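You operate a simulated robot arm through the tools that you are given. There is no shell and no other tool.

You run a simulated robot arm. Do the job below in one go: nothing can be reset, and whatever is moved stays where it is left.

TASK
Tighten both star knobs of the keypad drive, lock its black push plate, then switch it on.
Fine: orange button; leave the module tester off.

The check looks at the end state, three seconds after you hand in, the way a careful person would. Anything else that was tipped, shoved, dropped, spilled or broken makes it a failure.

THE ROBOT
A 7-joint arm with a three-finger gripper, fixed in place. Base frame: the origin is at the foot of the arm, x ahead of it, y to its left, z up; the work surface is at about z = 812. Readings come in mm, rad, newtons and seconds.
Its first joint turns from -2.897 to 2.897 rad. Payload 2.69 kg.
Tool frame: the origin (TCP) lies between the finger pads and is the grasp point; the fingertips stand 30 mm ahead of it; z points along the fingers, y is the line along which they close. The gripper opens to 128 mm. The gripper's body begins 117 mm behind the TCP.
Orientation is told as [roll, pitch, yaw] about the base's x, y, z axes, in that order, counted from this pose: with the fingers straight down and closing along the base's y, the tool's x points along the base's -x, its y along +y and its z along -z.

THE INTERFACE
- The arm moves only by the tool nudge_tool. Its argument "plan" is a list of rows, each a list of 6 numbers: the shift along the tool's x, y, z in units of 150 mm (1.0 is 150 mm), then the turn, a rotation vector about the tool's x, y, z in units of 45 degrees (1.0 is 45 degrees). In form: [[x, y, z, ax, ay, az], ...]. A call has 1 to 20 rows; each row is the pose to reach, as a shift and turn from the pose commanded when the call began, along the tool's axes at that moment. "grip" is the finger opening in mm, from 0 to 128, set as the call begins (left out, the last holds). A call with a number of a shift or a turn outside -1 to 1 is refused whole. Rows are played at 5 a second. More than 50 mm and 0.15 rad between two rows, or a gripper value outside its range, and nothing of the call is played. A pose out of reach is approached as far as the arm can. The call stops where the force on the tool passes 70 N (or 10 N more than at its start, if that is more) or the arm is blocked; 0.2 s more then pass. The fingers move at their own pace and stop on an object; they squeeze with about 31 N. The grip force told is the motor's: it shows also when the fingers shut on nothing. Time passes only in rows, and 0.2 s behind the last, so rows that repeat a pose let the fingers close. It gives the time, the measured TCP pose, the force on the tool (base axes), the opening and the grip force at its end, in the units of the frame above (readings bear some noise), with the torque about the TCP (base axes, N m) and any sound that the robot's microphone picked up.
- Cameras (640 x 400 px; columns grow to the right, rows downward): "scene" is fixed at [50.1, -499.1, 1654.1]; the picture's right is [0.89, -0.45, 0.00], its down [-0.19, -0.38, -0.90] and it looks along [0.41, 0.81, -0.43] (base axes); focal length 332 px, centre (320, 200). "wrist" rides on the gripper at [58, 54, -131] in the tool frame; the picture's right is [-0.68, 0.74, 0.00], its down [-0.62, -0.57, -0.55] and it looks along [-0.40, -0.37, 0.84] (tool axes); focal length 234 px, centre (320, 200). There is no depth. A picture from a camera that has moved, and an enlarged one, comes with that camera's place and axes in the base frame and with its lens.
- get_image(camera): a new picture of that camera. No time passes.
- move_column(by): slides the trunk up (or, below 0, down) by that many mm; the arm rides with it, the base frame stays. It gives what a move gives, with no picture.
- zoom(camera, box): a new picture of the part [left, top, right, bottom] of that camera's present view, enlarged. No time passes.
- sign_off(): hands the job in; it is judged then, once.

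Places have to be worked out from the pictures, the camera data and where the tool is seen. Open the gripper and draw the arm clear of the work before you hand the job in, unless the task says otherwise.

The tools are called after "Request:" by a JSON object that holds its "api" and its "payload". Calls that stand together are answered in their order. nudge_tool: Moves the arm, as the interface text tells. Its arguments: {"type":"object","properties":{"plan":{"type":"array","items":{"type":"array","items":{"type":"number"}}},"grip":{"type":"number"}},"required":["plan"]} The other tools are called the same way: move_column (by) slides the trunk up or down; get_image (camera) takes a picture; zoom (camera, box) takes an enlarged picture of a part of a camera's view; sign_off () hands the job in.

At the start:

```text
time_s: 0.0
eef_pos: [423.8, 554.6, 1298.3]
orientation: [0.0, 0.001, -0.001]
contact_force: [-0.5, -0.6, 0.0]
torque: [0.0, 0.02, 0.03]
gripper_width: 127.9
gripper_force: 0.1
trunk travel left (down, up): [-150.0, 200.0]
```

scene: 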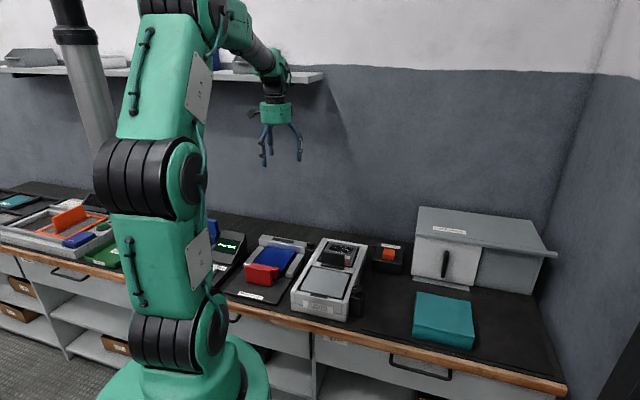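
wrist: 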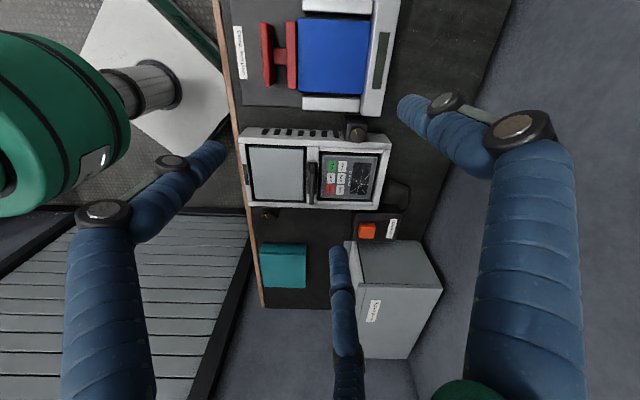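

I begin by taking enlarged pictures of the work area to find the keypad drive, knobs, plate and orange button.

Request:
{"api": "zoom", "payload": {"camera": "scene", "box": [200, 200, 480, 375]}}

Request:
{"api": "zoom", "payload": {"camera": "wrist", "box": [220, 100, 460, 250]}}

Request:
{"api": "zoom", "payload": {"camera": "scene", "box": [0, 170, 280, 345]}}

```text
2.29 times, centred on (340, 288) of scene
camera zoom: at [50.1, -499.1, 1654.1], right [0.89, -0.45, 0.0], down [-0.19, -0.38, -0.9], along [0.41, 0.81, -0.43], focal length 758 px, centre (274, 0)
```

zoom: 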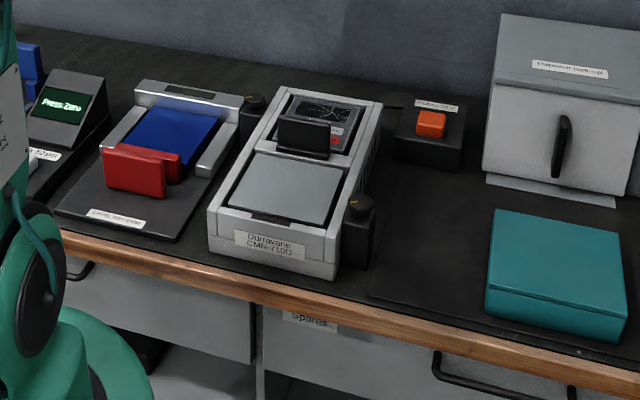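

```text
2.67 times, centred on (340, 175) of wrist
camera zoom: at [366.8, 606.7, 1428.3], right [0.68, 0.74, 0.0], down [0.62, -0.57, 0.55], along [0.4, -0.37, -0.84], focal length 624 px, centre (267, 267)
```

zoom: 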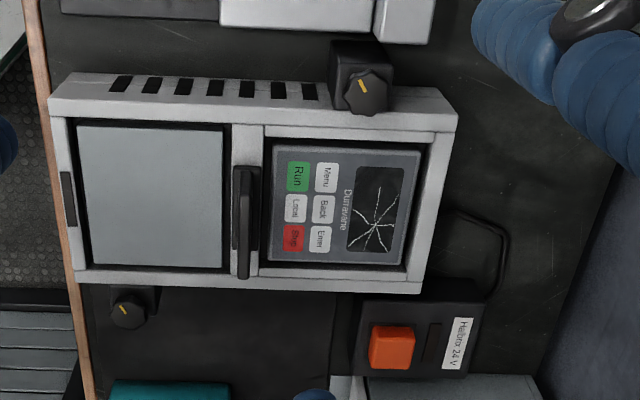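

```text
2.29 times, centred on (140, 258) of scene
camera zoom: at [50.1, -499.1, 1654.1], right [0.89, -0.45, 0.0], down [-0.19, -0.38, -0.9], along [0.41, 0.81, -0.43], focal length 758 px, centre (731, 69)
```

zoom: 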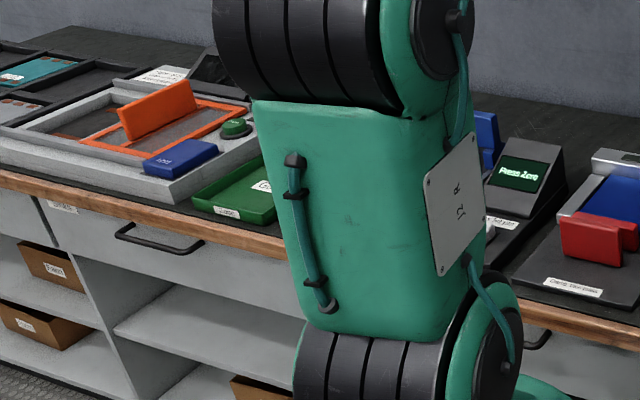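

The keypad drive seems to be the long grey Durravane unit, with a yellow-marked knob on each side and an upright black plate in the middle; a cable runs to the orange-button box. I zoom closer on each of these details.

Request:
{"api": "zoom", "payload": {"camera": "scene", "box": [285, 225, 415, 325]}}

Request:
{"api": "zoom", "payload": {"camera": "wrist", "box": [300, 110, 420, 185]}}

Request:
{"api": "zoom", "payload": {"camera": "wrist", "box": [230, 150, 350, 225]}}

Request:
{"api": "zoom", "payload": {"camera": "wrist", "box": [220, 0, 420, 125]}}

Request:
{"api": "zoom", "payload": {"camera": "scene", "box": [0, 180, 130, 270]}}

```text
4.00 times, centred on (350, 275) of scene
camera zoom: at [50.1, -499.1, 1654.1], right [0.89, -0.45, 0.0], down [-0.19, -0.38, -0.9], along [0.41, 0.81, -0.43], focal length 1327 px, centre (200, -100)
```

zoom: 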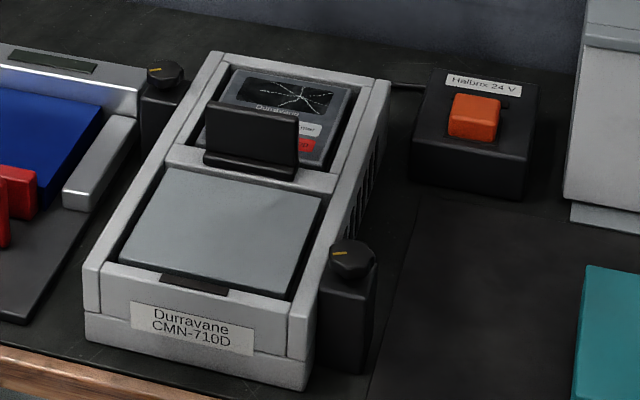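

```text
5.33 times, centred on (360, 148) of wrist
camera zoom: at [366.8, 606.7, 1428.3], right [0.68, 0.74, 0.0], down [0.62, -0.57, 0.55], along [0.4, -0.37, -0.84], focal length 1249 px, centre (107, 480)
```

zoom: 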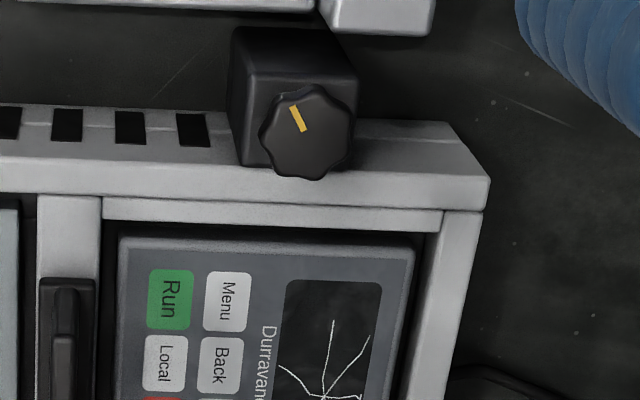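

```text
5.33 times, centred on (290, 188) of wrist
camera zoom: at [366.8, 606.7, 1428.3], right [0.68, 0.74, 0.0], down [0.62, -0.57, 0.55], along [0.4, -0.37, -0.84], focal length 1249 px, centre (480, 267)
```

zoom: 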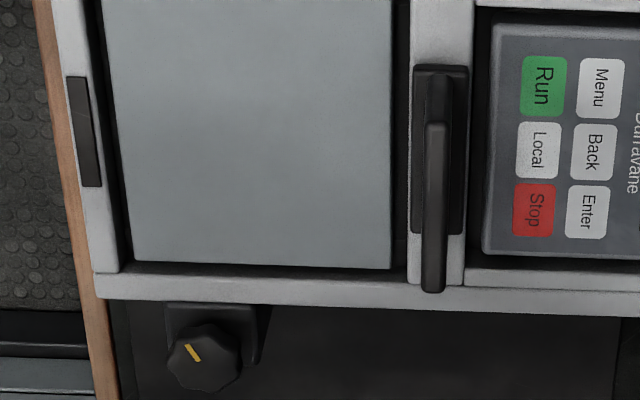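

```text
3.20 times, centred on (320, 62) of wrist
camera zoom: at [366.8, 606.7, 1428.3], right [0.68, 0.74, 0.0], down [0.62, -0.57, 0.55], along [0.4, -0.37, -0.84], focal length 749 px, centre (320, 640)
```

zoom: 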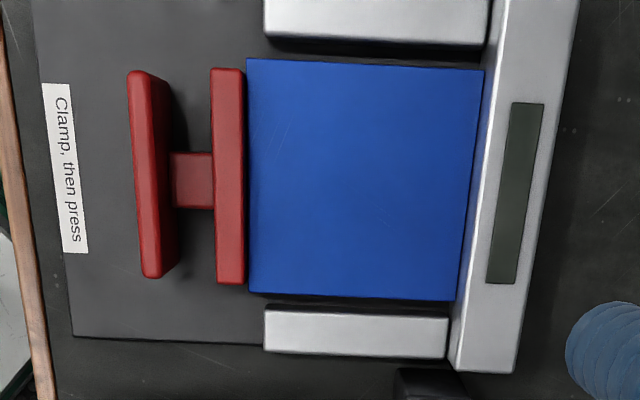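

```text
4.44 times, centred on (65, 225) of scene
camera zoom: at [50.1, -499.1, 1654.1], right [0.89, -0.45, 0.0], down [-0.19, -0.38, -0.9], along [0.41, 0.81, -0.43], focal length 1474 px, centre (1453, 89)
```

zoom: 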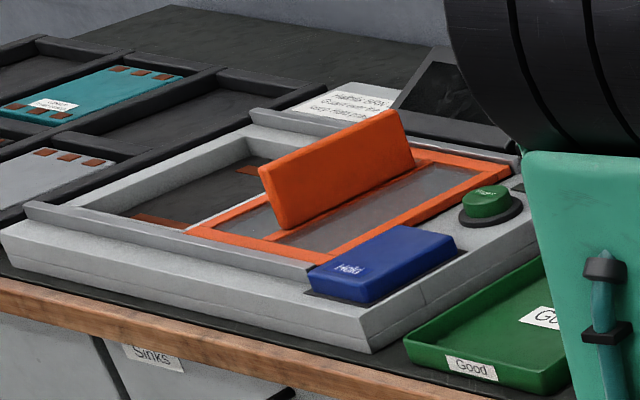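

By triangulating the two views I put the far knob near (545, 558, 900), the near knob near (560, 227, 900) and the orange button near (810, 386, 880). I move the tool to above the middle of the drive for a closer look.

Request:
{"api": "nudge_tool", "payload": {"plan": [[-0.15, -0.167, 0.15, 0, 0, 0], [-0.3, -0.333, 0.3, 0, 0, 0], [-0.45, -0.5, 0.45, 0, 0, 0], [-0.6, -0.667, 0.6, 0, 0, 0], [-0.75, -0.833, 0.75, 0, 0, 0], [-0.9, -1.0, 0.9, 0, 0, 0]]}}

Request:
{"api": "get_image", "payload": {"camera": "wrist"}}

Request:
{"api": "get_image", "payload": {"camera": "scene"}}

```text
time_s: 1.4
eef_pos: [561.4, 404.1, 1160.8]
orientation: [-0.001, 0.001, 0.0]
contact_force: [0.0, 0.3, 0.1]
torque: [-0.01, -0.02, 0.0]
gripper_width: 127.9
gripper_force: 0.0
trunk travel left (down, up): [-150.0, 200.0]
```

```text
taken
camera wrist: at [503.9, 456.4, 1291.0], right [0.68, 0.74, 0.0], down [0.62, -0.57, 0.55], along [0.4, -0.37, -0.84], focal length 234 px, centre (320, 200)
```

wrist: 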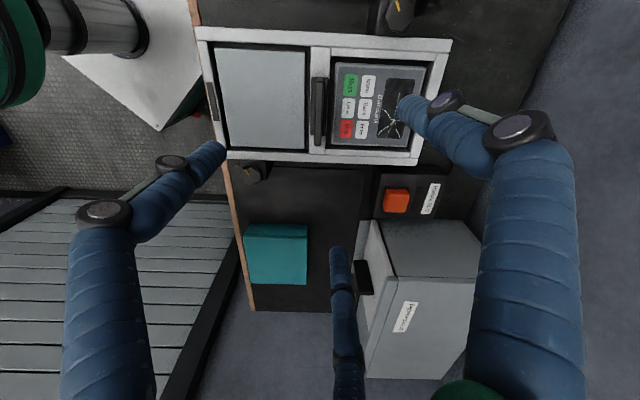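

```text
taken
```

scene: 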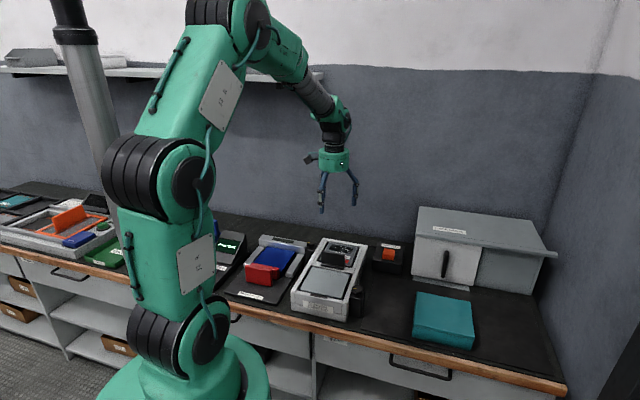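

The tool is over the drive and the view is clear. I zoom into the drive, the plate and the knobs from here.

Request:
{"api": "zoom", "payload": {"camera": "wrist", "box": [280, 30, 460, 220]}}

Request:
{"api": "zoom", "payload": {"camera": "wrist", "box": [195, 20, 355, 190]}}

Request:
{"api": "zoom", "payload": {"camera": "wrist", "box": [340, 160, 460, 230]}}

```text
2.11 times, centred on (370, 125) of wrist
camera zoom: at [503.9, 456.4, 1291.0], right [0.68, 0.74, 0.0], down [0.62, -0.57, 0.55], along [0.4, -0.37, -0.84], focal length 493 px, centre (215, 358)
```

zoom: 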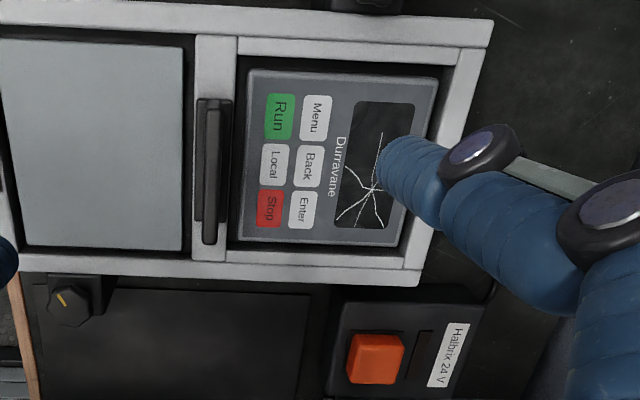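

```text
2.35 times, centred on (275, 105) of wrist
camera zoom: at [503.9, 456.4, 1291.0], right [0.68, 0.74, 0.0], down [0.62, -0.57, 0.55], along [0.4, -0.37, -0.84], focal length 551 px, centre (426, 424)
```

zoom: 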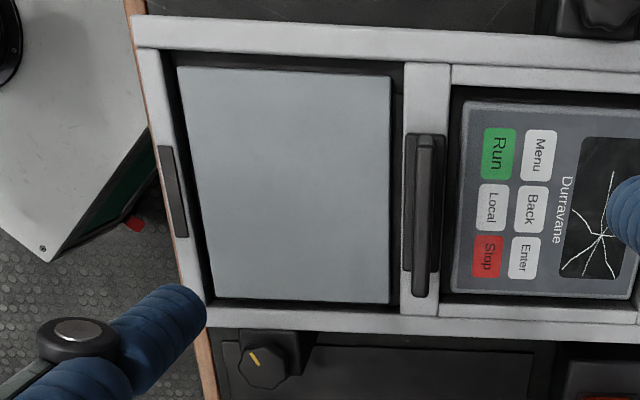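

```text
5.33 times, centred on (400, 195) of wrist
camera zoom: at [503.9, 456.4, 1291.0], right [0.68, 0.74, 0.0], down [0.62, -0.57, 0.55], along [0.4, -0.37, -0.84], focal length 1249 px, centre (-107, 227)
```

zoom: 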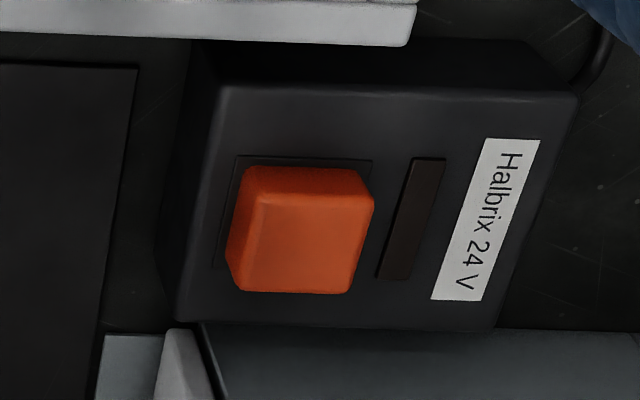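

The plate sits on the cross-bar of the drive near (560, 401), its top at about z 930, and the drive's rim is near z 890; the drive's long axis runs along [0.71, 0.71]. I go lower over the near knob to see it closely.

Request:
{"api": "nudge_tool", "payload": {"plan": [[0, -0.2, 0.18, 0, 0, 0], [0, -0.4, 0.36, 0, 0, 0], [0, -0.6, 0.54, 0, 0, 0], [0, -0.8, 0.72, 0, 0, 0], [0, -1.0, 0.9, 0, 0, 0], [0, -1.0, 0.9, 0, 0, 0]]}}

Request:
{"api": "get_image", "payload": {"camera": "wrist"}}

Request:
{"api": "get_image", "payload": {"camera": "scene"}}

```text
time_s: 2.8
eef_pos: [560.1, 252.0, 1024.8]
orientation: [0.0, 0.0, 0.0]
contact_force: [0.5, 0.0, -0.3]
torque: [0.03, 0.06, -0.04]
gripper_width: 128.0
gripper_force: 0.1
trunk travel left (down, up): [-150.0, 200.0]
```

```text
taken
camera wrist: at [503.6, 304.2, 1155.5], right [0.68, 0.74, 0.0], down [0.62, -0.57, 0.55], along [0.4, -0.37, -0.84], focal length 234 px, centre (320, 200)
```

wrist: 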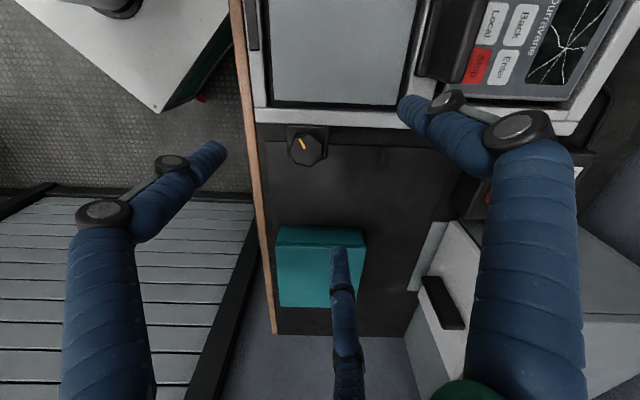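

```text
taken
```

scene: 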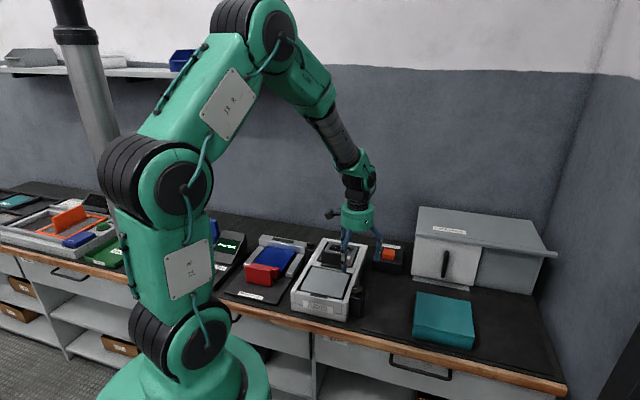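

The hand seems to show three blue fingers rather than two, so before touching anything I close it part-way here in free air and watch how the fingers actually move.

Request:
{"api": "nudge_tool", "payload": {"plan": [[0, 0, 0, 0, 0, 0], [0, 0, 0, 0, 0, 0], [0, 0, 0, 0, 0, 0]], "grip": 44}}

Request:
{"api": "get_image", "payload": {"camera": "wrist"}}

Request:
{"api": "zoom", "payload": {"camera": "scene", "box": [285, 170, 425, 325]}}

```text
time_s: 3.6
eef_pos: [560.4, 252.4, 1025.2]
orientation: [-0.001, 0.001, -0.001]
contact_force: [-0.5, -0.1, -0.3]
torque: [-0.03, 0.0, 0.0]
gripper_width: 44.0
gripper_force: 0.0
trunk travel left (down, up): [-150.0, 200.0]
```

```text
taken
camera wrist: at [503.4, 304.7, 1155.8], right [0.68, 0.74, 0.0], down [0.62, -0.57, 0.55], along [0.4, -0.37, -0.84], focal length 234 px, centre (320, 200)
```

wrist: 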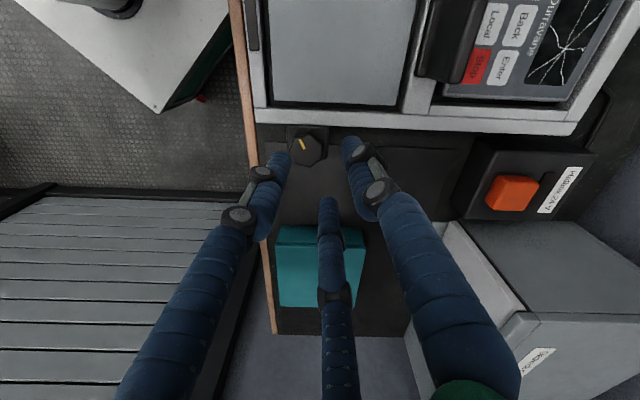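

```text
2.58 times, centred on (355, 248) of scene
camera zoom: at [50.1, -499.1, 1654.1], right [0.89, -0.45, 0.0], down [-0.19, -0.38, -0.9], along [0.41, 0.81, -0.43], focal length 856 px, centre (230, 77)
```

zoom: 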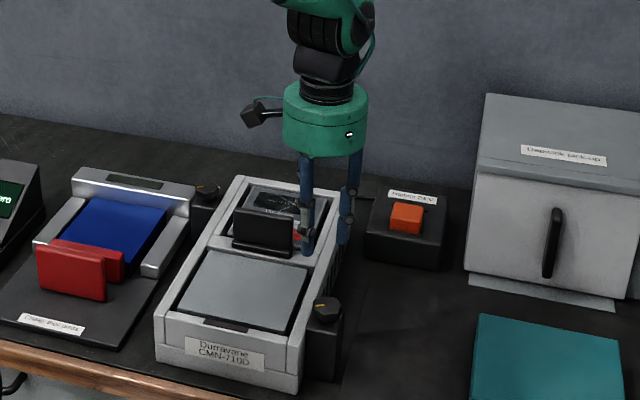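

The hand closes as a three-jaw grip in the picture (tips about 30 mm from the axis at 44 mm opening), so I will keep clearance for all three. Now I zoom in on the near knob and the rim next to it to judge heights.

Request:
{"api": "zoom", "payload": {"camera": "wrist", "box": [240, 80, 360, 180]}}

Request:
{"api": "zoom", "payload": {"camera": "scene", "box": [335, 275, 385, 325]}}

Request:
{"api": "zoom", "payload": {"camera": "scene", "box": [310, 225, 370, 275]}}

Request:
{"api": "zoom", "payload": {"camera": "wrist", "box": [380, 0, 640, 160]}}

```text
4.00 times, centred on (300, 130) of wrist
camera zoom: at [503.4, 304.7, 1155.8], right [0.68, 0.74, 0.0], down [0.62, -0.57, 0.55], along [0.4, -0.37, -0.84], focal length 937 px, centre (400, 480)
```

zoom: 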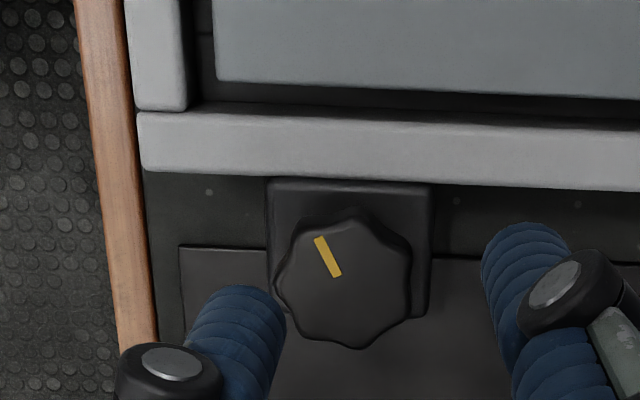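

```text
8.00 times, centred on (360, 300) of scene
camera zoom: at [50.1, -499.1, 1654.1], right [0.89, -0.45, 0.0], down [-0.19, -0.38, -0.9], along [0.41, 0.81, -0.43], focal length 2654 px, centre (0, -600)
```

zoom: 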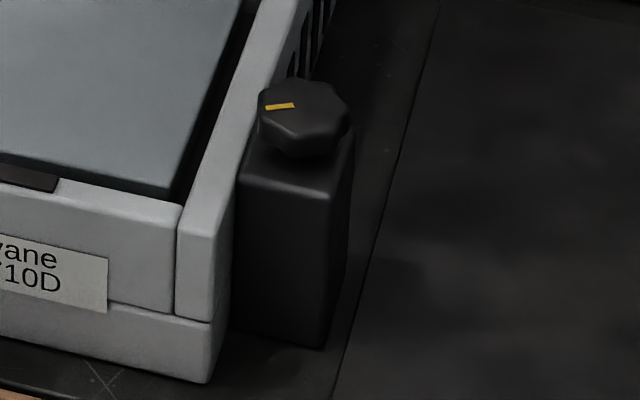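

```text
8.00 times, centred on (340, 250) of scene
camera zoom: at [50.1, -499.1, 1654.1], right [0.89, -0.45, 0.0], down [-0.19, -0.38, -0.9], along [0.41, 0.81, -0.43], focal length 2654 px, centre (160, -200)
```

zoom: 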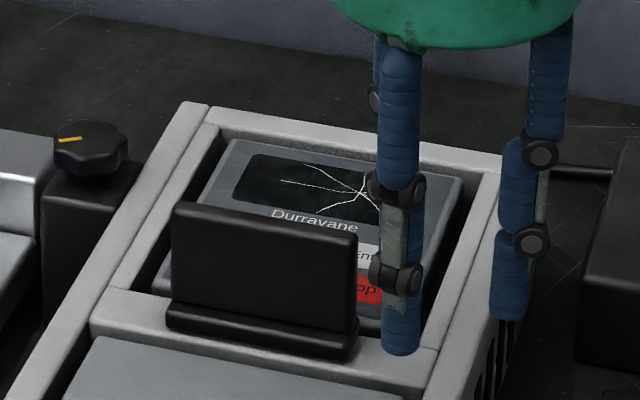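

```text
2.46 times, centred on (510, 80) of wrist
camera zoom: at [503.4, 304.7, 1155.8], right [0.68, 0.74, 0.0], down [0.62, -0.57, 0.55], along [0.4, -0.37, -0.84], focal length 576 px, centre (-148, 495)
```

zoom: 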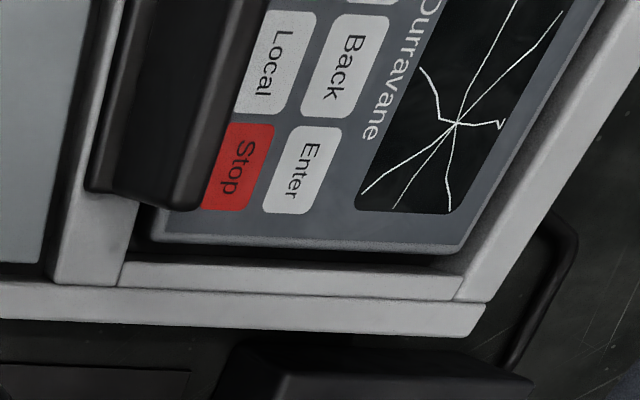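

The rim is at roughly z 887 and the knob top about 903–908, so the knob stands clear above the rim. I move over the near knob at about (563, 228) with the fingers opened to 64 mm, still well above it, to check alignment.

Request:
{"api": "nudge_tool", "payload": {"plan": [[-0.006, -0.054, 0.133, 0, 0, 0], [-0.012, -0.109, 0.267, 0, 0, 0], [-0.0173, -0.1627, 0.4, 0, 0, 0], [-0.0173, -0.1627, 0.4, 0, 0, 0]], "grip": 64}}

Request:
{"api": "get_image", "payload": {"camera": "wrist"}}

Request:
{"api": "zoom", "payload": {"camera": "scene", "box": [310, 205, 410, 325]}}

```text
time_s: 4.6
eef_pos: [562.0, 226.5, 965.6]
orientation: [0.0, -0.001, -0.001]
contact_force: [0.9, -0.3, 1.1]
torque: [0.03, 0.04, 0.03]
gripper_width: 64.0
gripper_force: 0.1
trunk travel left (down, up): [-150.0, 200.0]
```

```text
taken
camera wrist: at [505.7, 279.3, 1096.6], right [0.68, 0.74, 0.0], down [0.62, -0.57, 0.55], along [0.4, -0.37, -0.84], focal length 234 px, centre (320, 200)
```

wrist: 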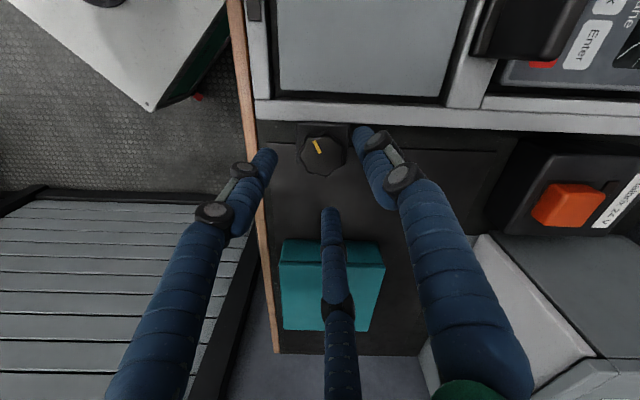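

```text
3.33 times, centred on (360, 265) of scene
camera zoom: at [50.1, -499.1, 1654.1], right [0.89, -0.45, 0.0], down [-0.19, -0.38, -0.9], along [0.41, 0.81, -0.43], focal length 1106 px, centre (187, -17)
```

zoom: 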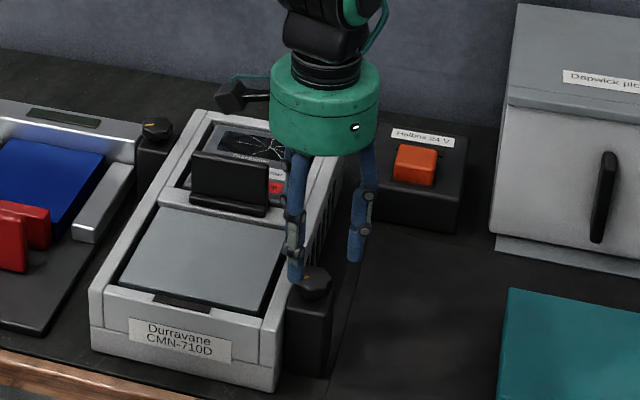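

Request:
{"api": "zoom", "payload": {"camera": "wrist", "box": [250, 100, 400, 220]}}

```text
3.33 times, centred on (325, 160) of wrist
camera zoom: at [505.7, 279.3, 1096.6], right [0.68, 0.74, 0.0], down [0.62, -0.57, 0.55], along [0.4, -0.37, -0.84], focal length 781 px, centre (303, 333)
```

zoom: 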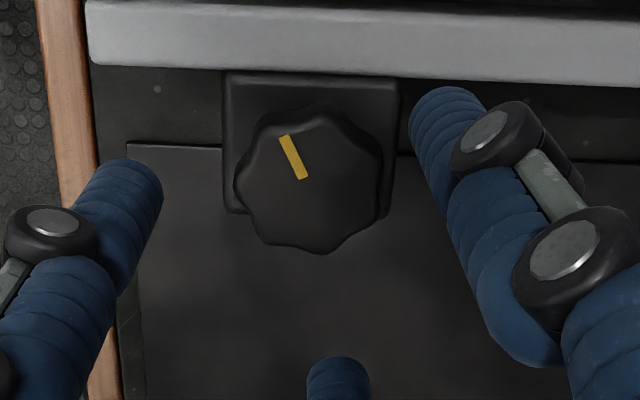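

The knob sits within 1–2 mm of the tool axis (about (563, 227.5)), 38–40 mm across. I lower the open fingers around it so the tips reach roughly z 896, then check from the scene camera before closing.

Request:
{"api": "nudge_tool", "payload": {"plan": [[-0.003, 0.003, 0.09, 0, 0, 0], [-0.007, 0.007, 0.18, 0, 0, 0], [-0.007, 0.007, 0.267, 0, 0, 0], [-0.007, 0.007, 0.267, 0, 0, 0]]}}

Request:
{"api": "zoom", "payload": {"camera": "scene", "box": [325, 255, 395, 325]}}

Request:
{"api": "zoom", "payload": {"camera": "wrist", "box": [250, 100, 400, 220]}}

```text
time_s: 5.6
eef_pos: [563.8, 231.1, 927.2]
orientation: [0.0, 0.0, 0.001]
contact_force: [-0.5, -0.1, -0.1]
torque: [-0.01, -0.01, 0.01]
gripper_width: 64.0
gripper_force: 0.0
trunk travel left (down, up): [-150.0, 200.0]
```

```text
5.71 times, centred on (360, 290) of scene
camera zoom: at [50.1, -499.1, 1654.1], right [0.89, -0.45, 0.0], down [-0.19, -0.38, -0.9], along [0.41, 0.81, -0.43], focal length 1896 px, centre (91, -314)
```

zoom: 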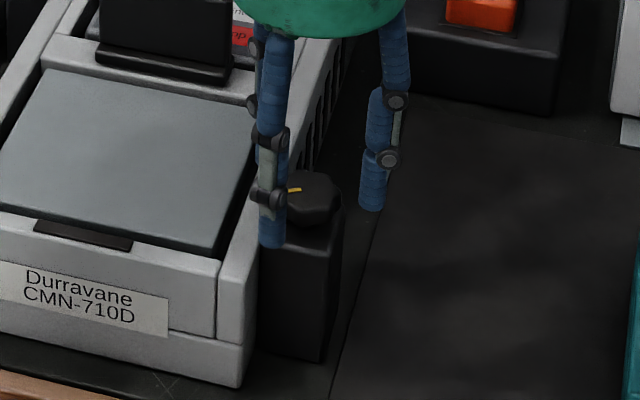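

```text
3.33 times, centred on (325, 160) of wrist
camera zoom: at [506.3, 283.5, 1058.2], right [0.68, 0.74, 0.0], down [0.62, -0.57, 0.55], along [0.4, -0.37, -0.84], focal length 781 px, centre (303, 333)
```

zoom: 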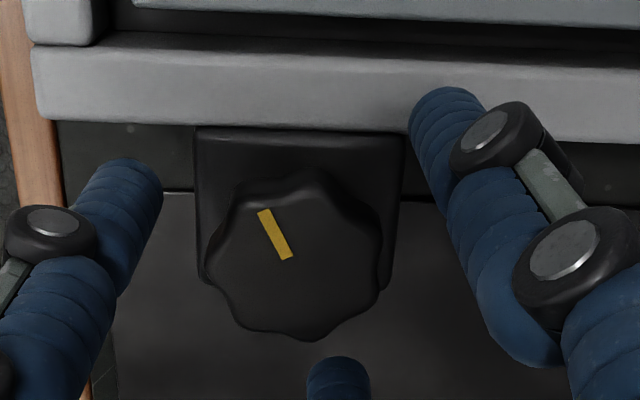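

The tips are at about z 896, around the knob and clear of the rim. I lower 3 mm more and close on the knob.

Request:
{"api": "nudge_tool", "payload": {"plan": [[0, 0, 0.02, 0, 0, 0], [0, 0, 0.02, 0, 0, 0], [0, 0, 0.02, 0, 0, 0], [0, 0, 0.02, 0, 0, 0]], "grip": 20}}

Request:
{"api": "zoom", "payload": {"camera": "wrist", "box": [250, 100, 400, 220]}}

Request:
{"api": "zoom", "payload": {"camera": "scene", "box": [325, 255, 395, 325]}}

```text
time_s: 6.6
eef_pos: [563.0, 230.8, 926.7]
orientation: [0.001, -0.002, -0.001]
contact_force: [15.2, -16.3, 9.2]
torque: [-0.54, -0.57, 0.01]
gripper_width: 40.3
gripper_force: 15.4
trunk travel left (down, up): [-150.0, 200.0]
```

```text
3.33 times, centred on (325, 160) of wrist
camera zoom: at [506.4, 283.1, 1055.7], right [0.68, 0.74, 0.0], down [0.61, -0.57, 0.55], along [0.41, -0.37, -0.84], focal length 781 px, centre (303, 333)
```

zoom: 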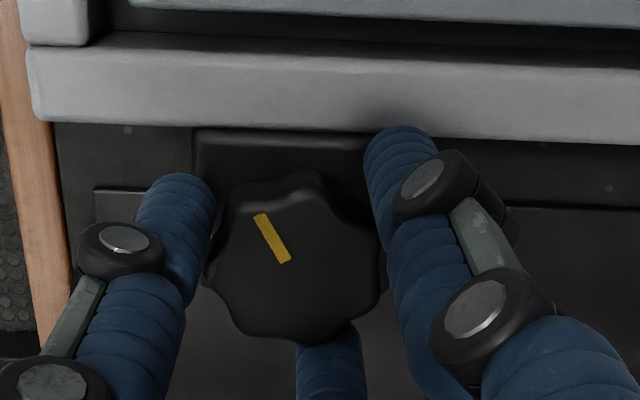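

```text
5.71 times, centred on (360, 290) of scene
camera zoom: at [50.1, -499.1, 1654.1], right [0.89, -0.45, 0.0], down [-0.19, -0.38, -0.9], along [0.41, 0.81, -0.43], focal length 1896 px, centre (91, -314)
```

zoom: 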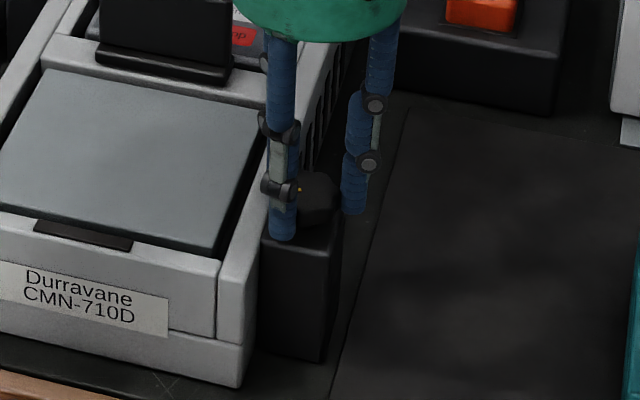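

I hold the knob at 40 mm, but a ~20 N sideways load shows the tool is a little too far toward the drive. I shift about 1.5 mm away from it to relieve this before turning.

Request:
{"api": "nudge_tool", "payload": {"plan": [[-0.007, -0.007, 0, 0, 0, 0], [-0.007, -0.007, 0, 0, 0, 0]]}}

```text
time_s: 7.2
eef_pos: [564.0, 229.7, 923.5]
orientation: [0.0, 0.002, 0.0]
contact_force: [7.9, -4.0, 2.7]
torque: [-0.08, -0.24, 0.05]
gripper_width: 39.0
gripper_force: 14.6
trunk travel left (down, up): [-150.0, 200.0]
```

The load dropped to about 9 N. Now I turn the knob clockwise seen from above (positive about the tool's z) by 30° and read the torque and sound.

Request:
{"api": "nudge_tool", "payload": {"plan": [[0, 0, 0, 0, 0, 0.13], [0, 0, 0, 0, 0, 0.26], [0, 0, 0, 0, 0, 0.39], [0, 0, 0, 0, 0, 0.52], [0, 0, 0, 0, 0, 0.667], [0, 0, 0, 0, 0, 0.667]]}}

Request:
{"api": "zoom", "payload": {"camera": "wrist", "box": [250, 100, 400, 220]}}

Request:
{"api": "zoom", "payload": {"camera": "scene", "box": [325, 255, 395, 325]}}

```text
time_s: 8.6
eef_pos: [564.4, 228.0, 924.7]
orientation: [0.0, 0.0, -0.524]
contact_force: [13.8, -22.9, -7.6]
torque: [-0.53, -0.29, 0.02]
gripper_width: 38.3
gripper_force: 14.2
trunk travel left (down, up): [-150.0, 200.0]
```

```text
3.33 times, centred on (325, 160) of wrist
camera zoom: at [541.8, 303.4, 1055.2], right [0.95, 0.3, 0.0], down [0.25, -0.8, 0.55], along [0.16, -0.52, -0.84], focal length 781 px, centre (303, 333)
```

zoom: 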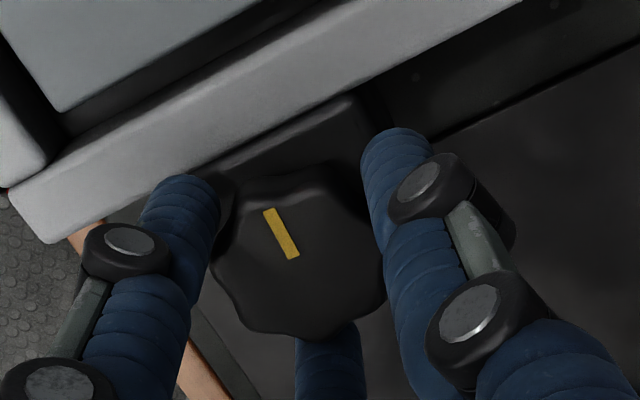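

```text
5.71 times, centred on (360, 290) of scene
camera zoom: at [50.1, -499.1, 1654.1], right [0.89, -0.45, 0.0], down [-0.19, -0.38, -0.9], along [0.41, 0.81, -0.43], focal length 1896 px, centre (91, -314)
```

zoom: 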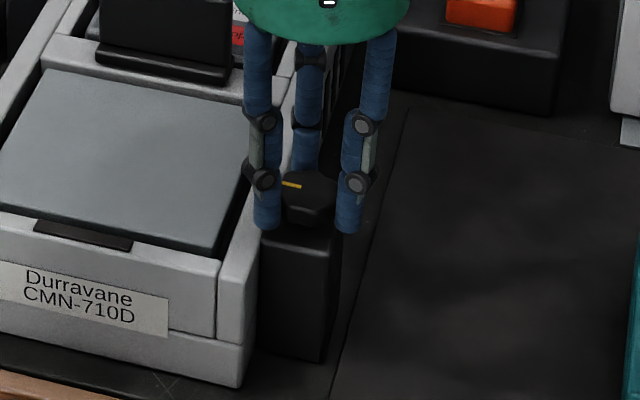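

The knob turns freely with the hand (mark stays fixed to the fingers). I continue 45° more, with a 1.5 mm shift away from the drive to unload the sideways force.

Request:
{"api": "nudge_tool", "payload": {"plan": [[-0.009, -0.005, 0, 0, 0, 0.14], [-0.009, -0.005, 0, 0, 0, 0.28], [-0.009, -0.005, 0, 0, 0, 0.42], [-0.009, -0.005, 0, 0, 0, 0.56], [-0.009, -0.005, 0, 0, 0, 0.7], [-0.009, -0.005, 0, 0, 0, 0.85], [-0.009, -0.005, 0, 0, 0, 1.0], [-0.009, -0.005, 0, 0, 0, 1.0]]}}

Request:
{"api": "zoom", "payload": {"camera": "wrist", "box": [250, 100, 400, 220]}}

Request:
{"api": "zoom", "payload": {"camera": "scene", "box": [325, 255, 395, 325]}}

```text
time_s: 10.4
eef_pos: [564.9, 228.9, 924.9]
orientation: [0.001, -0.001, -1.31]
contact_force: [-10.4, 12.6, -11.1]
torque: [0.71, 0.58, 0.0]
gripper_width: 37.6
gripper_force: 45.2
trunk travel left (down, up): [-150.0, 200.0]
```

```text
3.33 times, centred on (325, 160) of wrist
camera zoom: at [602.3, 297.7, 1055.5], right [0.89, -0.46, 0.0], down [-0.39, -0.74, 0.55], along [-0.26, -0.49, -0.84], focal length 781 px, centre (303, 333)
```

zoom: 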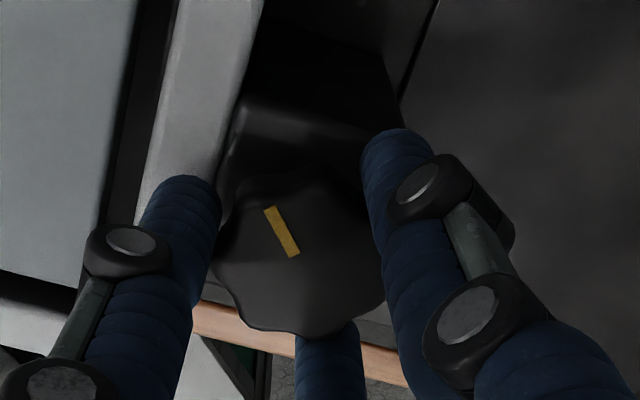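

```text
5.71 times, centred on (360, 290) of scene
camera zoom: at [50.1, -499.1, 1654.1], right [0.89, -0.45, 0.0], down [-0.19, -0.38, -0.9], along [0.41, 0.81, -0.43], focal length 1896 px, centre (91, -314)
```

zoom: 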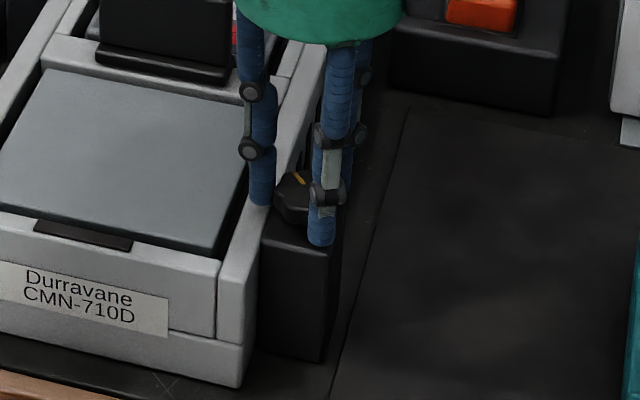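

75° so far with no torque build-up about the knob's axis. I continue another 45° clockwise.

Request:
{"api": "nudge_tool", "payload": {"plan": [[0, 0, 0, 0, 0, 0.14], [0, 0, 0, 0, 0, 0.28], [0, 0, 0, 0, 0, 0.42], [0, 0, 0, 0, 0, 0.56], [0, 0, 0, 0, 0, 0.7], [0, 0, 0, 0, 0, 0.85], [0, 0, 0, 0, 0, 1.0], [0, 0, 0, 0, 0, 1.0]]}}

Request:
{"api": "zoom", "payload": {"camera": "wrist", "box": [250, 100, 400, 220]}}

Request:
{"api": "zoom", "payload": {"camera": "scene", "box": [325, 255, 395, 325]}}

```text
time_s: 12.2
eef_pos: [563.8, 228.7, 924.5]
orientation: [0.002, 0.001, -2.094]
contact_force: [-3.1, 10.1, -4.5]
torque: [0.14, -0.01, 0.11]
gripper_width: 37.6
gripper_force: 45.0
trunk travel left (down, up): [-150.0, 200.0]
```

```text
3.33 times, centred on (325, 160) of wrist
camera zoom: at [641.2, 250.7, 1055.8], right [0.3, -0.95, 0.0], down [-0.8, -0.25, 0.55], along [-0.52, -0.16, -0.84], focal length 781 px, centre (303, 333)
```

zoom: 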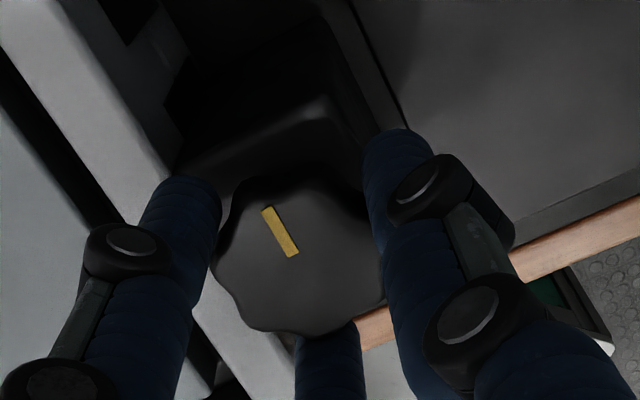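

```text
5.71 times, centred on (360, 290) of scene
camera zoom: at [50.1, -499.1, 1654.1], right [0.89, -0.45, 0.0], down [-0.19, -0.38, -0.9], along [0.41, 0.81, -0.43], focal length 1896 px, centre (91, -314)
```

zoom: 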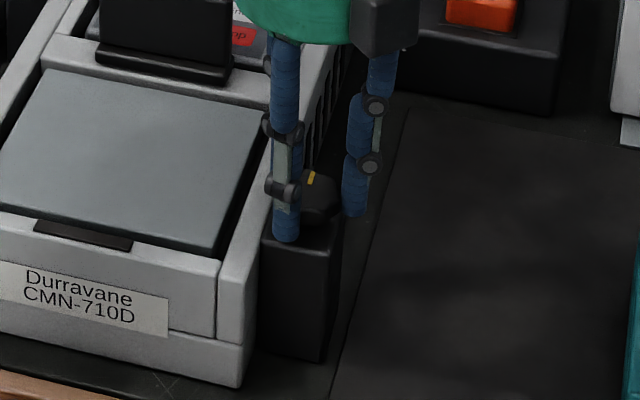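

120° turned, a slight 0.1 N m showing, still turning. I continue another 45°.

Request:
{"api": "nudge_tool", "payload": {"plan": [[0, 0, 0, 0, 0, 0.14], [0, 0, 0, 0, 0, 0.28], [0, 0, 0, 0, 0, 0.42], [0, 0, 0, 0, 0, 0.56], [0, 0, 0, 0, 0, 0.7], [0, 0, 0, 0, 0, 0.85], [0, 0, 0, 0, 0, 1.0], [0, 0, 0, 0, 0, 1.0]]}}

Request:
{"api": "zoom", "payload": {"camera": "wrist", "box": [250, 100, 400, 220]}}

Request:
{"api": "zoom", "payload": {"camera": "scene", "box": [325, 255, 395, 325]}}

```text
time_s: 14.1
eef_pos: [563.2, 224.5, 915.7]
orientation: [-0.024, 0.025, -2.691]
contact_force: [7.6, 20.7, 24.2]
torque: [0.44, 0.91, 0.06]
gripper_width: 41.2
gripper_force: 16.6
out of reach, approached as far as the arm can: row 5, 6, 7, 8
trunk travel left (down, up): [-150.0, 200.0]
stopped in row 8: the force on the tool passed its limit at 95 N (the readings are from after the stop); the commanded pose is now the measured one
```

```text
3.33 times, centred on (325, 160) of wrist
camera zoom: at [640.0, 196.5, 1046.8], right [-0.29, -0.96, -0.03], down [-0.81, 0.22, 0.55], along [-0.52, 0.19, -0.84], focal length 781 px, centre (303, 333)
```

zoom: 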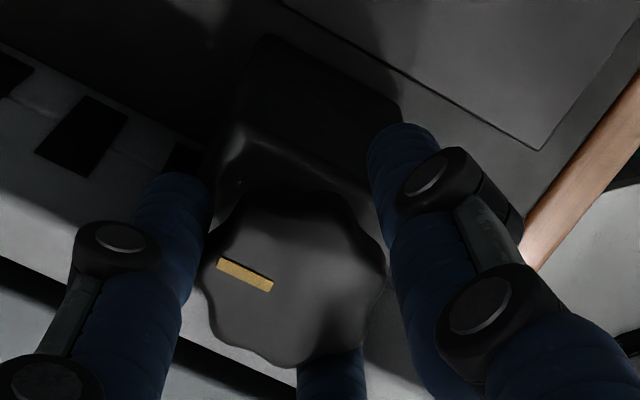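

```text
5.71 times, centred on (360, 290) of scene
camera zoom: at [50.1, -499.1, 1654.1], right [0.89, -0.45, 0.0], down [-0.19, -0.38, -0.9], along [0.41, 0.81, -0.43], focal length 1896 px, centre (91, -314)
```

zoom: 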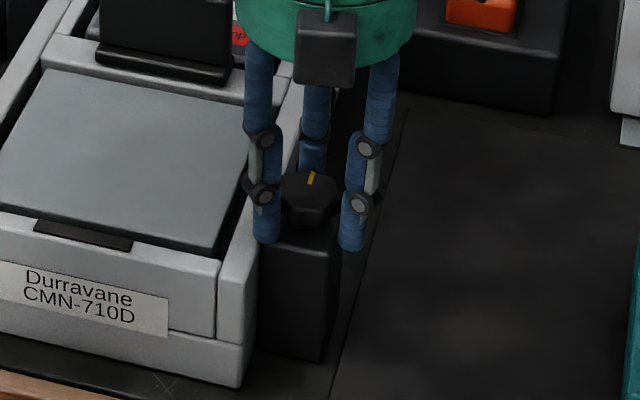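

The hand reached a joint limit at the end of that call (slightly tilted and pressed down), but the knob's mark had already stopped moving, pointing along the drive's long axis, so it appears to have reached its stop. I ease the fingers open a little and rise straight up first, so nothing pushes against the rim.

Request:
{"api": "nudge_tool", "payload": {"plan": [[0, 0, -0.02, 0, 0, 0], [0, 0, -0.06, 0, 0, 0], [0, 0, -0.12, 0, 0, 0], [0, 0, -0.2, 0, 0, 0], [0, 0, -0.3, 0, 0, 0], [0, 0, -0.4, 0, 0, 0]], "grip": 48}}

Request:
{"api": "zoom", "payload": {"camera": "scene", "box": [325, 255, 395, 325]}}

Request:
{"api": "get_image", "payload": {"camera": "wrist"}}

```text
time_s: 15.4
eef_pos: [560.0, 219.6, 973.1]
orientation: [-0.031, 0.015, -2.689]
contact_force: [0.4, 0.0, -0.2]
torque: [0.0, -0.01, 0.02]
gripper_width: 48.3
gripper_force: 0.1
trunk travel left (down, up): [-150.0, 200.0]
```

```text
5.71 times, centred on (360, 290) of scene
camera zoom: at [50.1, -499.1, 1654.1], right [0.89, -0.45, 0.0], down [-0.19, -0.38, -0.9], along [0.41, 0.81, -0.43], focal length 1896 px, centre (91, -314)
```

zoom: 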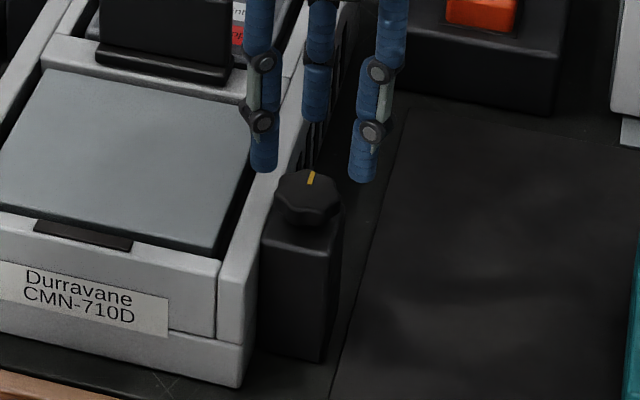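

```text
taken
camera wrist: at [638.2, 191.9, 1103.1], right [-0.29, -0.96, -0.03], down [-0.8, 0.22, 0.56], along [-0.52, 0.19, -0.83], focal length 234 px, centre (320, 200)
```

wrist: 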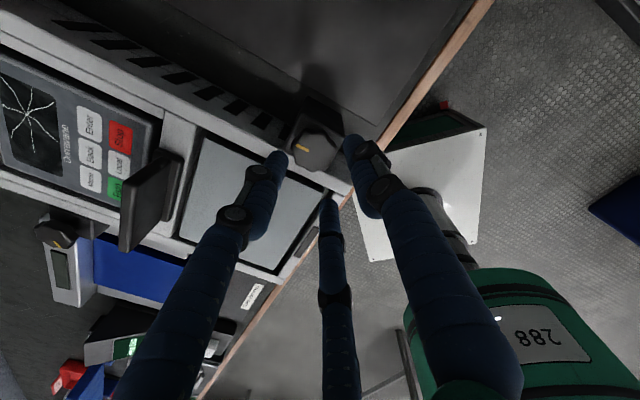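

Released cleanly. This view shows the push plate and the far knob from another side, so I zoom in on those.

Request:
{"api": "zoom", "payload": {"camera": "wrist", "box": [0, 60, 260, 260]}}

Request:
{"api": "zoom", "payload": {"camera": "wrist", "box": [270, 80, 370, 180]}}

```text
2.00 times, centred on (130, 160) of wrist
camera zoom: at [638.2, 191.9, 1103.1], right [-0.29, -0.96, -0.03], down [-0.8, 0.22, 0.56], along [-0.52, 0.19, -0.83], focal length 468 px, centre (700, 280)
```

zoom: 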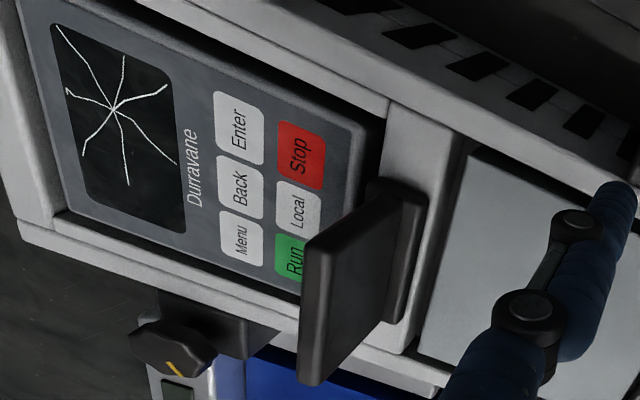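

```text
4.00 times, centred on (320, 130) of wrist
camera zoom: at [638.2, 191.9, 1103.1], right [-0.29, -0.96, -0.03], down [-0.8, 0.22, 0.56], along [-0.52, 0.19, -0.83], focal length 937 px, centre (320, 480)
```

zoom: 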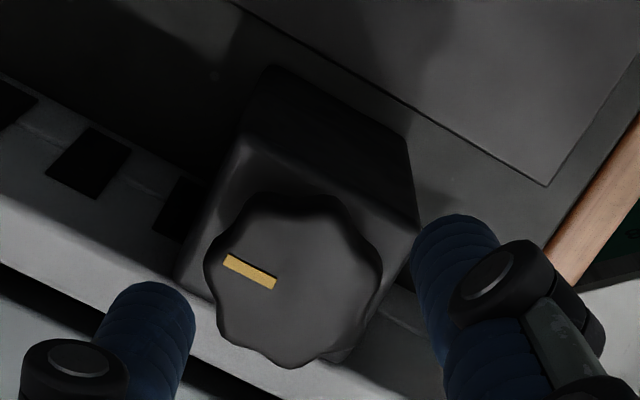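

The near knob's mark now points straight along the drive. To be sure it is really at its stop, I straighten the small tilt, unwind the wrist and grip it again for a torque test.

Request:
{"api": "nudge_tool", "payload": {"plan": [[0.052, -0.041, 0, -0.0395, -0.019, 0], [0.052, -0.041, 0, -0.0395, -0.019, 0]], "grip": 64}}

Request:
{"api": "nudge_tool", "payload": {"plan": [[0, 0, 0, 0, 0, -0.17], [0, 0, 0, 0, 0, -0.34], [0, 0, 0, 0, 0, -0.51], [0, 0, 0, 0, 0, -0.68], [0, 0, 0, 0, 0, -0.85], [0, 0, 0, 0, 0, -1.0]]}}

Request:
{"api": "nudge_tool", "payload": {"plan": [[0, 0, 0, 0, 0, -0.17], [0, 0, 0, 0, 0, -0.34], [0, 0, 0, 0, 0, -0.51], [0, 0, 0, 0, 0, -0.68], [0, 0, 0, 0, 0, -0.85], [0, 0, 0, 0, 0, -1.0]]}}

```text
time_s: 16.1
eef_pos: [560.5, 219.7, 973.9]
orientation: [-0.03, 0.018, -2.691]
contact_force: [0.7, 0.7, 0.4]
torque: [0.0, 0.0, 0.02]
gripper_width: 64.2
gripper_force: 0.1
out of reach, approached as far as the arm can: row 1, 2
trunk travel left (down, up): [-150.0, 200.0]
```

```text
time_s: 17.4
eef_pos: [560.5, 219.5, 973.2]
orientation: [0.005, -0.004, -1.905]
contact_force: [-0.1, 0.7, 0.3]
torque: [0.01, 0.0, -0.01]
gripper_width: 64.2
gripper_force: 0.0
trunk travel left (down, up): [-150.0, 200.0]
```

```text
time_s: 18.9
eef_pos: [560.5, 220.8, 973.0]
orientation: [0.002, -0.006, -1.118]
contact_force: [0.2, -0.5, 0.9]
torque: [0.04, -0.01, -0.01]
gripper_width: 63.9
gripper_force: 0.1
trunk travel left (down, up): [-150.0, 200.0]
```

The wrist is straight again at yaw −64°. I centre over the knob at (564.3, 228.6) and descend to the same grip height.

Request:
{"api": "nudge_tool", "payload": {"plan": [[0.039, 0.047, 0.04, 0.003, 0.008, 0], [0.039, 0.047, 0.12, 0.003, 0.008, 0], [0.039, 0.047, 0.22, 0.003, 0.008, 0], [0.039, 0.047, 0.32, 0.003, 0.008, 0], [0.039, 0.047, 0.32, 0.003, 0.008, 0]]}}

Request:
{"api": "zoom", "payload": {"camera": "wrist", "box": [250, 100, 400, 220]}}

Request:
{"api": "zoom", "payload": {"camera": "scene", "box": [325, 255, 395, 325]}}

```text
time_s: 20.1
eef_pos: [563.9, 227.4, 923.4]
orientation: [-0.003, -0.001, -1.121]
contact_force: [-0.7, -0.4, -0.6]
torque: [-0.02, 0.0, 0.01]
gripper_width: 64.2
gripper_force: 0.0
trunk travel left (down, up): [-150.0, 200.0]
```

```text
3.33 times, centred on (325, 160) of wrist
camera zoom: at [587.8, 302.7, 1054.1], right [0.96, -0.29, 0.0], down [-0.24, -0.8, 0.55], along [-0.16, -0.53, -0.84], focal length 781 px, centre (303, 333)
```

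zoom: 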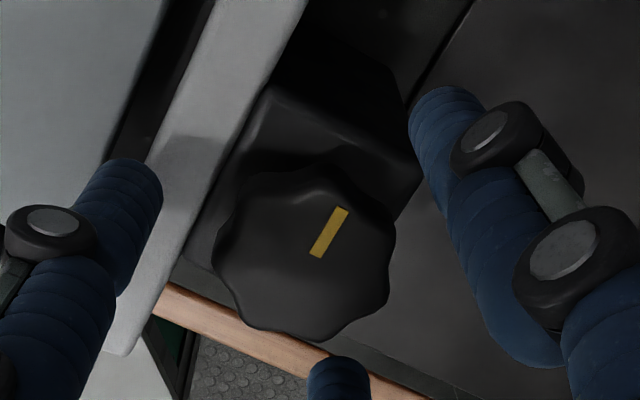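

```text
5.71 times, centred on (360, 290) of scene
camera zoom: at [50.1, -499.1, 1654.1], right [0.89, -0.45, 0.0], down [-0.19, -0.38, -0.9], along [0.41, 0.81, -0.43], focal length 1896 px, centre (91, -314)
```

zoom: 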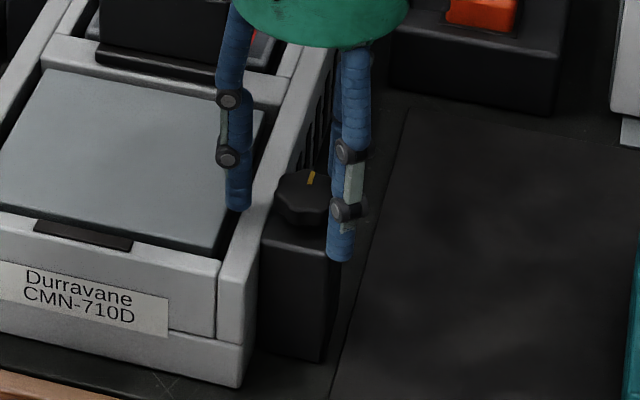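

The tips sit around the knob, tight clearance looks fine. I close on it again.

Request:
{"api": "nudge_tool", "payload": {"plan": [[0, 0, 0, 0, 0, 0], [0, 0, 0, 0, 0, 0], [0, 0, 0, 0, 0, 0]], "grip": 20}}

```text
time_s: 20.9
eef_pos: [563.4, 228.6, 924.6]
orientation: [0.0, 0.0, -1.121]
contact_force: [4.4, 5.1, -0.5]
torque: [0.21, -0.11, 0.01]
gripper_width: 37.9
gripper_force: 44.7
trunk travel left (down, up): [-150.0, 200.0]
```

Well centred with a firm grip (45 N). I turn clockwise in small steps of up to 18° and look for a resisting torque.

Request:
{"api": "nudge_tool", "payload": {"plan": [[0, 0, 0, 0, 0, 0.1], [0, 0, 0, 0, 0, 0.2], [0, 0, 0, 0, 0, 0.3], [0, 0, 0, 0, 0, 0.4]]}}

Request:
{"api": "zoom", "payload": {"camera": "wrist", "box": [250, 100, 400, 220]}}

Request:
{"api": "zoom", "payload": {"camera": "scene", "box": [325, 255, 395, 325]}}

```text
time_s: 21.9
eef_pos: [561.8, 227.4, 924.5]
orientation: [-0.002, 0.0, -1.437]
contact_force: [1.6, 4.6, -7.0]
torque: [0.17, -0.15, 0.54]
gripper_width: 38.2
gripper_force: 44.3
trunk travel left (down, up): [-150.0, 200.0]
```

```text
3.33 times, centred on (325, 160) of wrist
camera zoom: at [610.7, 292.1, 1054.9], right [0.82, -0.57, 0.0], down [-0.48, -0.69, 0.55], along [-0.32, -0.45, -0.84], focal length 781 px, centre (303, 333)
```

zoom: 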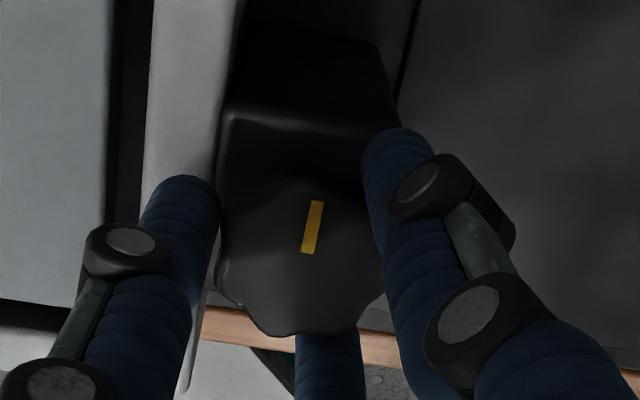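

```text
5.71 times, centred on (360, 290) of scene
camera zoom: at [50.1, -499.1, 1654.1], right [0.89, -0.45, 0.0], down [-0.19, -0.38, -0.9], along [0.41, 0.81, -0.43], focal length 1896 px, centre (91, -314)
```

zoom: 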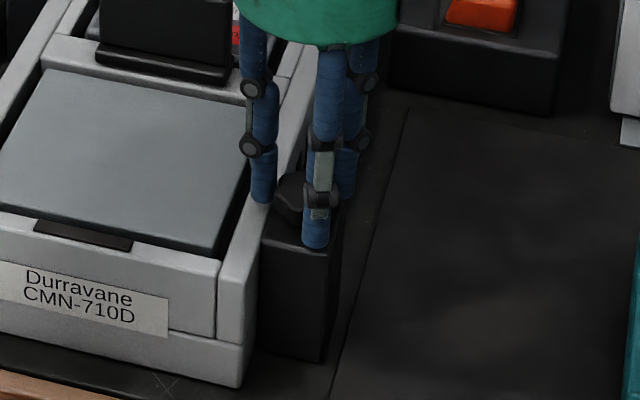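

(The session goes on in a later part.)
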